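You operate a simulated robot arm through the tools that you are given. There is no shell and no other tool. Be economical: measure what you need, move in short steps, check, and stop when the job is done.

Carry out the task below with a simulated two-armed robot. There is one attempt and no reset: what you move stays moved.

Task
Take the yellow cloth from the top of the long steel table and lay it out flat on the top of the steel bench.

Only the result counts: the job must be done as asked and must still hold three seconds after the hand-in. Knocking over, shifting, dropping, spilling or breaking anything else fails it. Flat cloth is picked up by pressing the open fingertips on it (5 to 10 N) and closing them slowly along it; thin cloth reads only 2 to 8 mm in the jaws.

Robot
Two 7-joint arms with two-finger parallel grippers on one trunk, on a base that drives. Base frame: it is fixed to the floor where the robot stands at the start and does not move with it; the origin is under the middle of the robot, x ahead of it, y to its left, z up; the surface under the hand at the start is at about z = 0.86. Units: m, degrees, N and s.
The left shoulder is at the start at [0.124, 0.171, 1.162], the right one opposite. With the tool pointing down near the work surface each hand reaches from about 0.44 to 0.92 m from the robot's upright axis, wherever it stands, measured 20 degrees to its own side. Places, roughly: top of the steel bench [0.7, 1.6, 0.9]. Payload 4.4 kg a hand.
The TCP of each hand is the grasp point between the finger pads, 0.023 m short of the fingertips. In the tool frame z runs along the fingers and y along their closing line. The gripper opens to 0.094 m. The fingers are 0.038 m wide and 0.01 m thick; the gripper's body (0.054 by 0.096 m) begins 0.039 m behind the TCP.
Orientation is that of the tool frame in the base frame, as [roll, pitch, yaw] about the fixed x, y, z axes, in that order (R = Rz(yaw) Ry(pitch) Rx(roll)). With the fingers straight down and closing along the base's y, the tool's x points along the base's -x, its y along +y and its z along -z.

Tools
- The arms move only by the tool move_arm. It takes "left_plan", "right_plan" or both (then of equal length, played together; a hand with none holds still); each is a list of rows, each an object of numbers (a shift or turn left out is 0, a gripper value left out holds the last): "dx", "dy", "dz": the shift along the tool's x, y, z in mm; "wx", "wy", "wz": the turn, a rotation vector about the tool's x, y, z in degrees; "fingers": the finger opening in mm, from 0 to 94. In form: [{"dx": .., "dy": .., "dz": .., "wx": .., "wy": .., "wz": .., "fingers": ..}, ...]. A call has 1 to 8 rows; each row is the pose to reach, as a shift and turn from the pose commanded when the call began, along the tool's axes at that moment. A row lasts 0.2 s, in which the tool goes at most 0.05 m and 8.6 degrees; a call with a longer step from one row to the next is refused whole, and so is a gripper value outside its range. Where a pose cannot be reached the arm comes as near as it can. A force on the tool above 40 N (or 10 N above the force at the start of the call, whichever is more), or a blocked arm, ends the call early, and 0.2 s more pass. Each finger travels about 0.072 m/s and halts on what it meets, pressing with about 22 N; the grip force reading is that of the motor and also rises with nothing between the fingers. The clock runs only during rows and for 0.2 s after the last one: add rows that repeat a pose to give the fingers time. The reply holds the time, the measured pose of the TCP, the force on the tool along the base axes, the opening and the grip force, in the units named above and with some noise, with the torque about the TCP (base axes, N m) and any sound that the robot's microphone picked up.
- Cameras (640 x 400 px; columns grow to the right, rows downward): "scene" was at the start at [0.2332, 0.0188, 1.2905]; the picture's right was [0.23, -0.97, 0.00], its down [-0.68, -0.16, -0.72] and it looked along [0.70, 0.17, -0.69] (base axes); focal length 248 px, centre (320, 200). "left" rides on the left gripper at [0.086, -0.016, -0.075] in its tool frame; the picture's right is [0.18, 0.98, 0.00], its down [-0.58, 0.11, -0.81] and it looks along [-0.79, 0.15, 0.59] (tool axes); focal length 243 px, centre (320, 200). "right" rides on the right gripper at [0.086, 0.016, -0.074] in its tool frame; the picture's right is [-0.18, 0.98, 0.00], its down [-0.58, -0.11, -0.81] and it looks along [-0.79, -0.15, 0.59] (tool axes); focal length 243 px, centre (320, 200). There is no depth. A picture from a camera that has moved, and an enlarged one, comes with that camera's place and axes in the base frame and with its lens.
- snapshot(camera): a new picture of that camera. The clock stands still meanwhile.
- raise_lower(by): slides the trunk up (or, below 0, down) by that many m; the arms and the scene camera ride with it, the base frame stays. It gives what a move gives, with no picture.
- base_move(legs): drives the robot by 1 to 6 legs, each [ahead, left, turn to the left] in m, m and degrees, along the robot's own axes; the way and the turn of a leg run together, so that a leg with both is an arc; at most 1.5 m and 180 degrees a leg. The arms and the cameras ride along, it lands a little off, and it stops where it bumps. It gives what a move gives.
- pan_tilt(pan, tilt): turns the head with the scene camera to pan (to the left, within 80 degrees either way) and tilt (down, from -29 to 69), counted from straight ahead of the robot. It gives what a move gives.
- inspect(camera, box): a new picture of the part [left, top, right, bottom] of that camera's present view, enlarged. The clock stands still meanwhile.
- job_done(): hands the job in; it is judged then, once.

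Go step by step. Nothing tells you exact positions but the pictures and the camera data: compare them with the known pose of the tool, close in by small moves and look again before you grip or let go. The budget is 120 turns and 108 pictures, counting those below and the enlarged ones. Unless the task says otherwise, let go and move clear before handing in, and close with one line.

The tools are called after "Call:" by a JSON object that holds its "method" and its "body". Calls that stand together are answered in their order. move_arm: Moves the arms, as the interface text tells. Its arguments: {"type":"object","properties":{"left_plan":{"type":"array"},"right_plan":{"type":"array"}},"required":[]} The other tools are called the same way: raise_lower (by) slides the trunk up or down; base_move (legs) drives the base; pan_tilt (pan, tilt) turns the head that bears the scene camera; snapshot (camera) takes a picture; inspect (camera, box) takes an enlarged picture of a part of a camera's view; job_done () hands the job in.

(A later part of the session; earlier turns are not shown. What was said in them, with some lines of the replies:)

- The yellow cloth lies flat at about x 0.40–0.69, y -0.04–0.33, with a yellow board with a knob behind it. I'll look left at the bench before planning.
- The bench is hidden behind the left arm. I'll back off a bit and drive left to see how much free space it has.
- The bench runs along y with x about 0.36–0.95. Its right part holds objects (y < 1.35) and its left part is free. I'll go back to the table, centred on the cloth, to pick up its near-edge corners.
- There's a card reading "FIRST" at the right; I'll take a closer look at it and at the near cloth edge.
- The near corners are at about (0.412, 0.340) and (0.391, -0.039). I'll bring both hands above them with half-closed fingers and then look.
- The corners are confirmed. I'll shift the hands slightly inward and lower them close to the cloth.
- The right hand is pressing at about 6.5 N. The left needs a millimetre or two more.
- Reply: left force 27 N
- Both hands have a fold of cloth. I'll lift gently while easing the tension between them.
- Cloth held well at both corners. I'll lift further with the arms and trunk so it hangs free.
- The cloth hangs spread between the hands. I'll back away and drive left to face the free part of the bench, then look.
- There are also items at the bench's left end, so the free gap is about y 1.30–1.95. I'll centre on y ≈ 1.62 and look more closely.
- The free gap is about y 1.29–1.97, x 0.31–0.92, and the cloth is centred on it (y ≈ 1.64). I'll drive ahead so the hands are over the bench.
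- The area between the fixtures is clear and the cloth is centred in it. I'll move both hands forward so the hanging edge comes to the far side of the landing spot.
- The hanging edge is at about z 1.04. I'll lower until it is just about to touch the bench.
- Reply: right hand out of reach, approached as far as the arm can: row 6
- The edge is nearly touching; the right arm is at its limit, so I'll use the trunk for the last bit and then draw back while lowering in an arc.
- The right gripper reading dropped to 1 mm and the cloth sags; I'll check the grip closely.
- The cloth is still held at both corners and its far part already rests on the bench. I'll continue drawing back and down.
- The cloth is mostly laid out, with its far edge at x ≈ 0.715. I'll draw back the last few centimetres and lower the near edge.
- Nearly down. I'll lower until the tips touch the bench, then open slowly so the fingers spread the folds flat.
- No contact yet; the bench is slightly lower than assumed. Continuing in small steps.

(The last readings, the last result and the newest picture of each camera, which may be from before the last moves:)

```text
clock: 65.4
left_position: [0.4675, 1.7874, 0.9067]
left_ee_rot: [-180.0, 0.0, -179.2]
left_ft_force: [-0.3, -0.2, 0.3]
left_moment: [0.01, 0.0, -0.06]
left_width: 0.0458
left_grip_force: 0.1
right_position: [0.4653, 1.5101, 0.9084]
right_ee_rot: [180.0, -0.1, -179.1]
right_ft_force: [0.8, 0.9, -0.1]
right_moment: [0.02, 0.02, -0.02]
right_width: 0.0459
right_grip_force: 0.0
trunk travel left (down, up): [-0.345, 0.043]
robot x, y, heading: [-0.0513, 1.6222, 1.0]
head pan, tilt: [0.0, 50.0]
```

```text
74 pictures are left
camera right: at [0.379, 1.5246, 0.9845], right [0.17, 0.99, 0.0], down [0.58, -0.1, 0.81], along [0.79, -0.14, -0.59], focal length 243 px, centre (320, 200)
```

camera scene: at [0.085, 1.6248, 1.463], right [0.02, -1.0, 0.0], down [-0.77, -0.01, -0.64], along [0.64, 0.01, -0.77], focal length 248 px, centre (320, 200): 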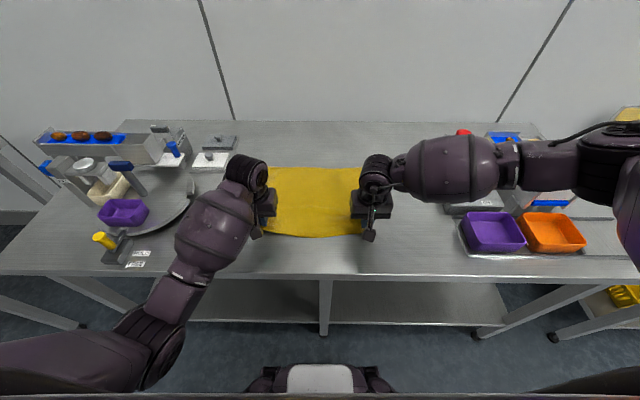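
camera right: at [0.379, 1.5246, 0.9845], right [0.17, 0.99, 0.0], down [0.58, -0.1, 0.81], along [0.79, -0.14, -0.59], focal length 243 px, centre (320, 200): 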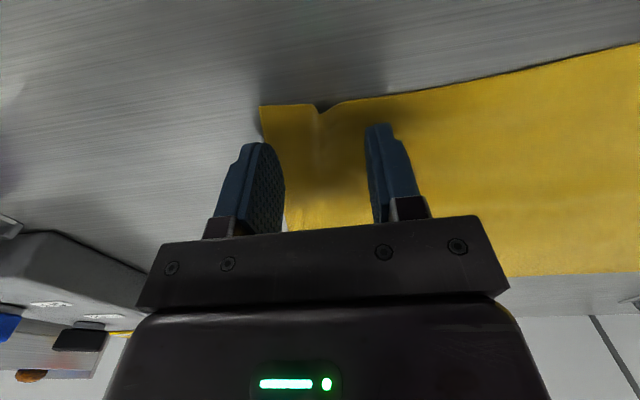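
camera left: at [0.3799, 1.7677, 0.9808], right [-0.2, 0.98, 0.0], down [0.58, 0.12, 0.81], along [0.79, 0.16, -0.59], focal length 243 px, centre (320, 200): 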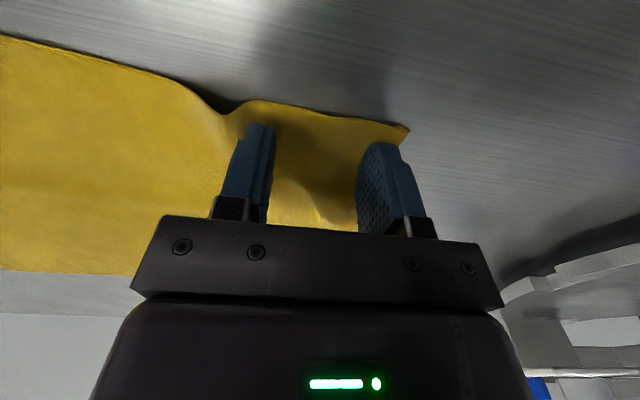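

Released, with small wrinkles left at the corners. I'll lift straight up and look at the result.

Call:
{"method": "move_arm", "body": {"left_plan": [{"dz": -5}, {"dz": -15}, {"dz": -35}, {"dz": -60}, {"dz": -90}, {"dz": -120}], "right_plan": [{"dz": -5}, {"dz": -15}, {"dz": -35}, {"dz": -60}, {"dz": -90}, {"dz": -120}]}}

Call:
{"method": "snapshot", "body": {"camera": "left"}}

Call:
{"method": "snapshot", "body": {"camera": "right"}}

Call:
{"method": "inspect", "body": {"camera": "scene", "box": [200, 130, 440, 280]}}

```text
clock: 66.8
left_position: [0.4672, 1.7852, 1.0254]
left_ee_rot: [180.0, 0.0, -179.0]
left_ft_force: [0.8, 0.3, -0.1]
left_moment: [0.03, 0.04, 0.01]
left_width: 0.046
left_grip_force: 0.0
right_position: [0.463, 1.5095, 1.0292]
right_ee_rot: [-180.0, -0.1, -179.0]
right_ft_force: [0.5, -0.4, -0.4]
right_moment: [0.0, -0.01, 0.0]
right_width: 0.0462
right_grip_force: 0.1
trunk travel left (down, up): [-0.345, 0.043]
robot x, y, heading: [-0.0539, 1.6236, 0.9]
head pan, tilt: [0.0, 50.0]
```

```text
73 pictures are left
camera left: at [0.3807, 1.7676, 1.0997], right [-0.2, 0.98, 0.0], down [0.58, 0.12, 0.81], along [0.79, 0.16, -0.59], focal length 243 px, centre (320, 200)
```

left: 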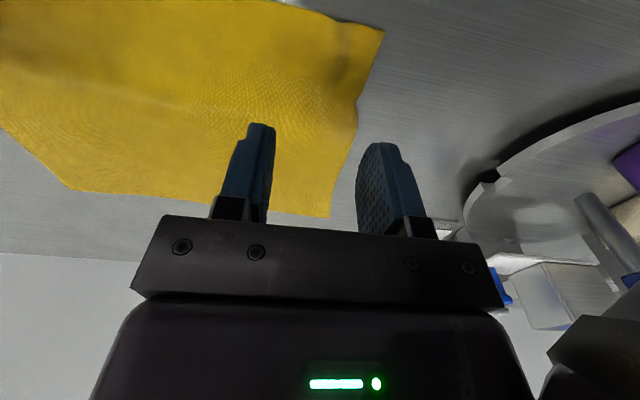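

```text
72 pictures are left
camera right: at [0.3763, 1.5242, 1.1046], right [0.17, 0.99, 0.0], down [0.58, -0.1, 0.81], along [0.79, -0.14, -0.59], focal length 243 px, centre (320, 200)
```

right: 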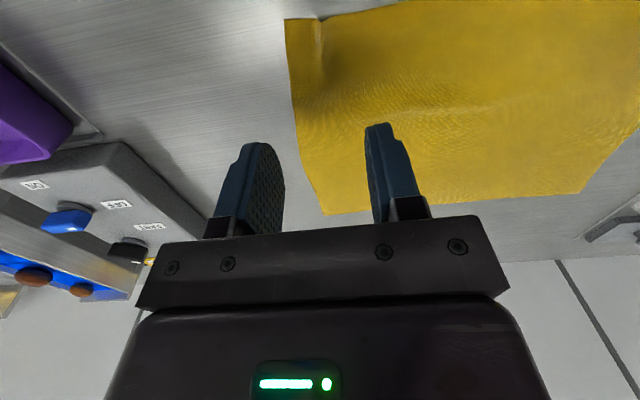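

```text
2.67 times, centred on (320, 205) of scene
camera zoom: at [0.0849, 1.6249, 1.463], right [0.02, -1.0, 0.0], down [-0.77, -0.01, -0.64], along [0.64, 0.01, -0.77], focal length 662 px, centre (320, 187)
```

zoom: 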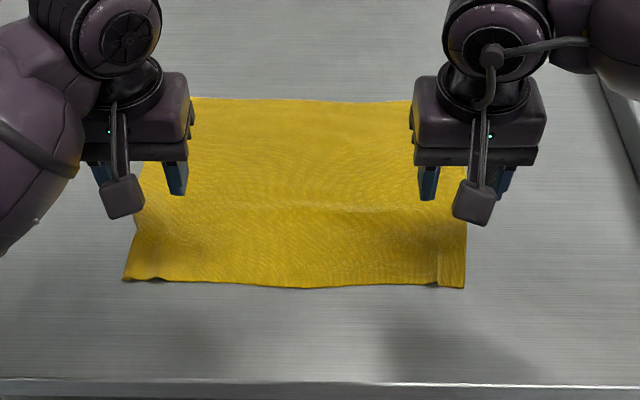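

Very close: the cloth lies with small pleats at the near corners. I'll move the hands apart and up to see the whole cloth before smoothing.

Call:
{"method": "move_arm", "body": {"left_plan": [{"dz": -30}, {"dz": -60, "dy": 20}, {"dz": -70, "dy": 55}, {"dz": -80, "dy": 90}, {"dz": -80, "dy": 120}], "right_plan": [{"dz": -30}, {"dz": -60, "dy": -20}, {"dz": -70, "dy": -55}, {"dz": -80, "dy": -90}, {"dz": -80, "dy": -120}]}}

Call:
{"method": "inspect", "body": {"camera": "scene", "box": [220, 140, 420, 265]}}

```text
clock: 68.0
left_position: [0.4657, 1.9069, 1.1081]
left_ee_rot: [-179.9, 0.1, -179.1]
left_ft_force: [-0.1, 0.2, 0.7]
left_moment: [-0.01, 0.02, 0.04]
left_width: 0.0459
left_grip_force: 0.0
right_position: [0.4682, 1.3918, 1.1119]
right_ee_rot: [180.0, 0.0, -179.0]
right_ft_force: [-0.5, 0.3, -0.5]
right_moment: [-0.01, -0.03, -0.04]
right_width: 0.046
right_grip_force: 0.1
trunk travel left (down, up): [-0.345, 0.043]
robot x, y, heading: [-0.0533, 1.6243, 0.9]
head pan, tilt: [0.0, 50.0]
```

```text
3.20 times, centred on (320, 202) of scene
camera zoom: at [0.0845, 1.6247, 1.463], right [0.02, -1.0, 0.0], down [-0.77, -0.01, -0.64], along [0.64, 0.01, -0.77], focal length 794 px, centre (320, 192)
```

zoom: 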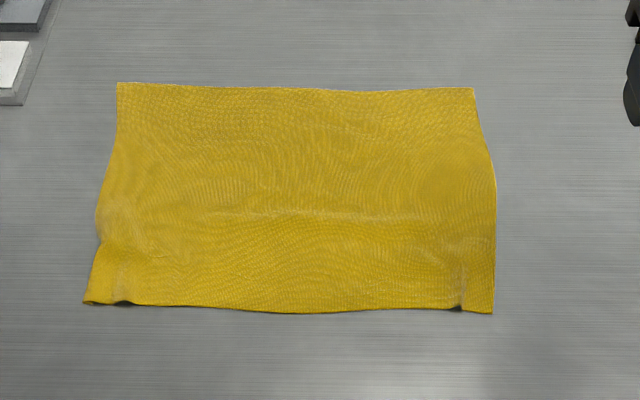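

The far edge is full width (0.38 m), while the near edge is about 0.345 because of small pleats. I'll close the fingers, press lightly on the two near corners and draw them outward.

Call:
{"method": "move_arm", "body": {"left_plan": [{"dx": 3, "dy": -25, "dz": 20, "fingers": 0}, {"dx": 6, "dy": -50, "dz": 50}, {"dx": 9, "dy": -75, "dz": 80}, {"dx": 12, "dy": -92, "dz": 110}, {"dx": 12, "dy": -94, "dz": 140}, {"dx": 12, "dy": -94, "dz": 165}, {"dx": 12, "dy": -94, "dz": 185}], "right_plan": [{"dx": 3, "dy": 30, "dz": 20, "fingers": 0}, {"dx": 6, "dy": 60, "dz": 50}, {"dx": 9, "dy": 90, "dz": 80}, {"dx": 13, "dy": 107, "dz": 110}, {"dx": 13.5, "dy": 108, "dz": 140}, {"dx": 13.5, "dy": 108, "dz": 170}, {"dx": 13.5, "dy": 108, "dz": 189}]}}

Call:
{"method": "snapshot", "body": {"camera": "left"}}

Call:
{"method": "snapshot", "body": {"camera": "right"}}

```text
clock: 69.6
left_position: [0.4548, 1.809, 0.9213]
left_ee_rot: [-180.0, 0.0, -179.1]
left_ft_force: [-0.2, 0.2, -0.6]
left_moment: [-0.02, -0.01, 0.0]
left_width: 0.0001
left_grip_force: 21.6
right_position: [0.4535, 1.4988, 0.9183]
right_ee_rot: [-180.0, -0.1, -179.0]
right_ft_force: [-0.4, -0.1, -0.1]
right_moment: [-0.01, 0.01, 0.03]
right_width: 0.0
right_grip_force: 21.8
trunk travel left (down, up): [-0.345, 0.043]
robot x, y, heading: [-0.0466, 1.6239, 0.6]
head pan, tilt: [0.0, 50.0]
```

```text
69 pictures are left
camera left: at [0.3682, 1.791, 0.996], right [-0.2, 0.98, 0.0], down [0.58, 0.12, 0.81], along [0.79, 0.16, -0.59], focal length 243 px, centre (320, 200)
```

left: 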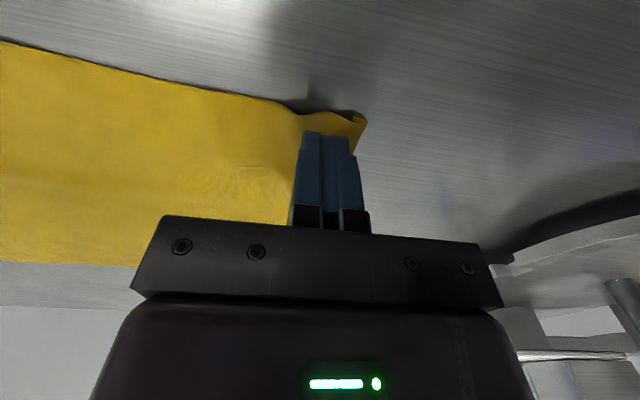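

```text
68 pictures are left
camera right: at [0.3669, 1.5142, 0.9942], right [0.17, 0.99, 0.0], down [0.58, -0.1, 0.81], along [0.79, -0.14, -0.59], focal length 243 px, centre (320, 200)
```

right: 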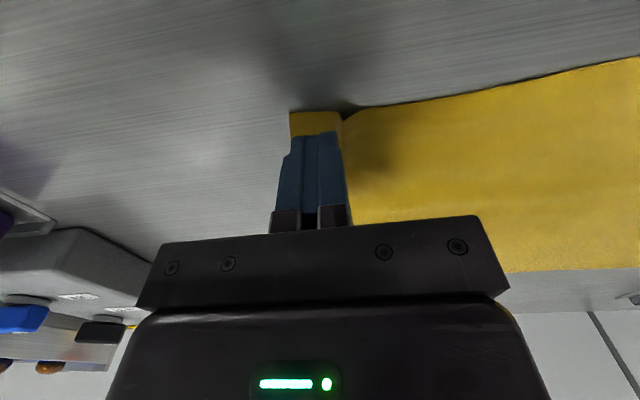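

Both hands are right over the corner pleats. Lowering to contact.

Call:
{"method": "move_arm", "body": {"left_plan": [{"dz": 5}, {"dz": 9}, {"dz": 12}, {"dz": 14}], "right_plan": [{"dz": 4}, {"dz": 7}, {"dz": 9}, {"dz": 10}]}}

```text
clock: 70.6
left_position: [0.4546, 1.811, 0.9084]
left_ee_rot: [179.9, 0.0, -179.1]
left_ft_force: [0.2, 0.2, -0.3]
left_moment: [0.01, 0.0, 0.01]
left_width: 0.0
left_grip_force: 22.1
right_position: [0.4528, 1.4986, 0.9111]
right_ee_rot: [179.9, 0.0, -179.1]
right_ft_force: [-0.2, 0.1, -0.5]
right_moment: [0.0, 0.02, -0.03]
right_width: 0.0
right_grip_force: 22.2
trunk travel left (down, up): [-0.345, 0.043]
robot x, y, heading: [-0.0471, 1.626, 0.9]
head pan, tilt: [0.0, 50.0]
```

Call:
{"method": "move_arm", "body": {"left_plan": [{"dz": 1}, {"dz": 2}, {"dz": 3}], "right_plan": [{"dz": 1}, {"dz": 2}, {"dz": 3}]}}

```text
clock: 71.4
left_position: [0.4533, 1.8109, 0.9057]
left_ee_rot: [-179.9, 0.0, -179.0]
left_ft_force: [0.9, -0.6, 0.8]
left_moment: [0.0, -0.01, 0.0]
left_width: 0.0003
left_grip_force: 21.9
right_position: [0.4532, 1.4987, 0.9073]
right_ee_rot: [180.0, 0.0, -179.1]
right_ft_force: [0.8, 0.4, 0.2]
right_moment: [-0.01, 0.03, 0.0]
right_width: 0.0001
right_grip_force: 22.1
trunk travel left (down, up): [-0.345, 0.043]
robot x, y, heading: [-0.0465, 1.6227, 1.1]
head pan, tilt: [0.0, 50.0]
```

Call:
{"method": "move_arm", "body": {"left_plan": [{"dz": 1}, {"dz": 2}], "right_plan": [{"dz": 1}, {"dz": 2.2}]}}

```text
clock: 72.0
left_position: [0.4535, 1.8116, 0.9044]
left_ee_rot: [180.0, 0.1, -179.2]
left_ft_force: [0.7, 0.7, 6.4]
left_moment: [0.04, -0.01, -0.02]
left_width: 0.0
left_grip_force: 22.1
right_position: [0.4525, 1.4963, 0.9048]
right_ee_rot: [-180.0, 0.0, -179.1]
right_ft_force: [0.2, -0.1, 0.6]
right_moment: [-0.01, 0.0, -0.01]
right_width: 0.0002
right_grip_force: 22.3
trunk travel left (down, up): [-0.345, 0.043]
robot x, y, heading: [-0.0479, 1.6217, 1.1]
head pan, tilt: [0.0, 50.0]
```

The left presses at 6 N; I'll bring the right into contact and draw both outward about 18 mm.

Call:
{"method": "move_arm", "body": {"right_plan": [{"dz": 1}, {"dz": 1.5}]}}

Call:
{"method": "move_arm", "body": {"left_plan": [{"dy": 3, "dx": 1}, {"dy": 6, "dx": 2}, {"dy": 9, "dx": 3}, {"dy": 12, "dx": 4}, {"dy": 15, "dx": 5}, {"dy": 18, "dx": 6}], "right_plan": [{"dy": -3, "dx": 1, "dz": 0.3}, {"dy": -6, "dx": 2, "dz": 0.3}, {"dy": -9, "dx": 3, "dz": 0.3}, {"dy": -12, "dx": 4, "dz": 0.3}, {"dy": -15, "dx": 5, "dz": 0.3}, {"dy": -18, "dx": 6, "dz": 0.3}]}}

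Call:
{"method": "snapshot", "body": {"camera": "left"}}

Call:
{"method": "snapshot", "body": {"camera": "right"}}

```text
clock: 72.6
left_position: [0.454, 1.8113, 0.9046]
left_ee_rot: [179.9, 0.2, -179.1]
left_ft_force: [1.1, 0.7, 9.0]
left_moment: [0.01, -0.03, 0.01]
left_width: 0.0001
left_grip_force: 22.2
right_position: [0.4524, 1.4976, 0.9044]
right_ee_rot: [-180.0, 0.0, -178.9]
right_ft_force: [0.1, 0.4, 2.9]
right_moment: [0.01, 0.05, 0.01]
right_width: 0.0
right_grip_force: 21.9
trunk travel left (down, up): [-0.345, 0.043]
robot x, y, heading: [-0.0463, 1.6272, 0.9]
head pan, tilt: [0.0, 50.0]
```

```text
clock: 74.0
left_position: [0.446, 1.829, 0.9045]
left_ee_rot: [-180.0, 0.1, -179.2]
left_ft_force: [0.7, -5.7, 22.3]
left_moment: [-0.05, 0.05, 0.04]
left_width: 0.0
left_grip_force: 22.6
right_position: [0.446, 1.4786, 0.9041]
right_ee_rot: [179.9, 0.1, -179.1]
right_ft_force: [0.2, 2.9, 3.3]
right_moment: [0.02, -0.02, -0.01]
right_width: 0.0
right_grip_force: 22.2
trunk travel left (down, up): [-0.345, 0.043]
robot x, y, heading: [-0.0477, 1.6234, 1.0]
head pan, tilt: [0.0, 50.0]
```

```text
67 pictures are left
camera left: at [0.3602, 1.8103, 0.9785], right [-0.2, 0.98, 0.0], down [0.58, 0.12, 0.81], along [0.79, 0.16, -0.59], focal length 243 px, centre (320, 200)
```

left: 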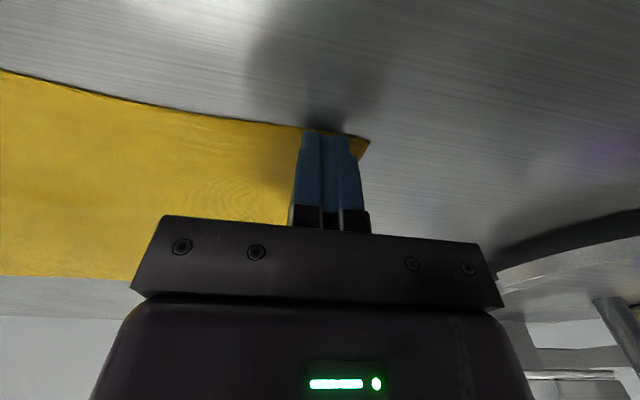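

```text
66 pictures are left
camera right: at [0.3599, 1.4932, 0.98], right [0.17, 0.99, 0.0], down [0.58, -0.1, 0.81], along [0.79, -0.13, -0.59], focal length 243 px, centre (320, 200)
```

right: 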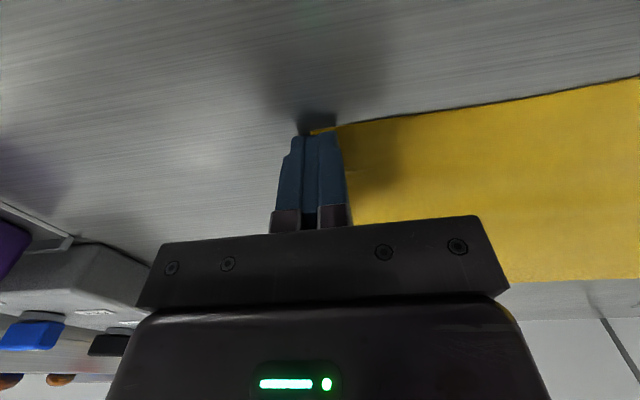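

The left corner pulled flat. I'll lift both hands straight up and look.

Call:
{"method": "move_arm", "body": {"left_plan": [{"dz": -4}, {"dz": -15}, {"dz": -40}, {"dz": -80}, {"dz": -120}, {"dz": -160, "dy": 30}, {"dz": -180, "dy": 65}, {"dz": -180, "dy": 100}], "right_plan": [{"dz": -4}, {"dz": -15}, {"dz": -40}, {"dz": -80}, {"dz": -120}, {"dz": -160, "dy": -30}, {"dz": -180, "dy": -65}, {"dz": -180, "dy": -100}]}}

Call:
{"method": "inspect", "body": {"camera": "scene", "box": [220, 140, 420, 265]}}

```text
clock: 75.8
left_position: [0.4467, 1.9311, 1.0851]
left_ee_rot: [180.0, 0.1, -179.0]
left_ft_force: [-0.4, -0.5, -1.0]
left_moment: [-0.03, -0.01, -0.02]
left_width: 0.0
left_grip_force: 22.1
right_position: [0.4505, 1.3786, 1.086]
right_ee_rot: [180.0, 0.1, -179.0]
right_ft_force: [0.1, -0.2, -0.2]
right_moment: [-0.02, -0.01, 0.01]
right_width: 0.0
right_grip_force: 22.2
trunk travel left (down, up): [-0.345, 0.043]
robot x, y, heading: [-0.0475, 1.6249, 0.9]
head pan, tilt: [0.0, 50.0]
```

```text
3.20 times, centred on (320, 202) of scene
camera zoom: at [0.0841, 1.6247, 1.463], right [0.02, -1.0, 0.0], down [-0.77, -0.01, -0.64], along [0.64, 0.01, -0.77], focal length 794 px, centre (320, 192)
```

zoom: 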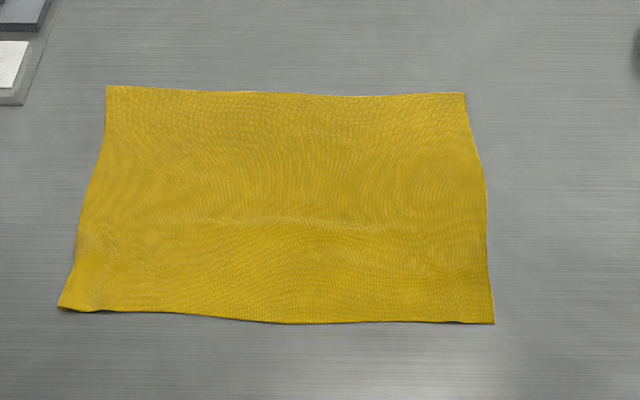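

The cloth now lies flat with the corners spread. One last full view to confirm that nothing else was disturbed.

Call:
{"method": "snapshot", "body": {"camera": "scene"}}

```text
64 pictures are left
camera scene: at [0.0841, 1.6247, 1.463], right [0.02, -1.0, 0.0], down [-0.77, -0.01, -0.64], along [0.64, 0.01, -0.77], focal length 248 px, centre (320, 200)
```

scene: 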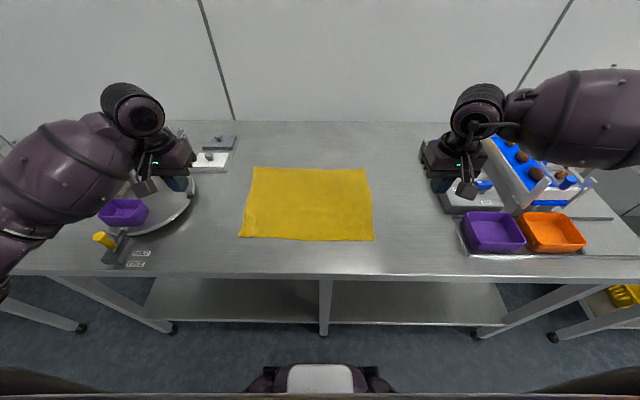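

The cloth lies flat in the free area of the bench, the hands are clear, and nothing else has moved. Handing in.

Call:
{"method": "job_done", "body": {}}

```text
The job is handed in.
```

The yellow cloth is laid out flat on the steel bench, and nothing else in view on the bench was moved.
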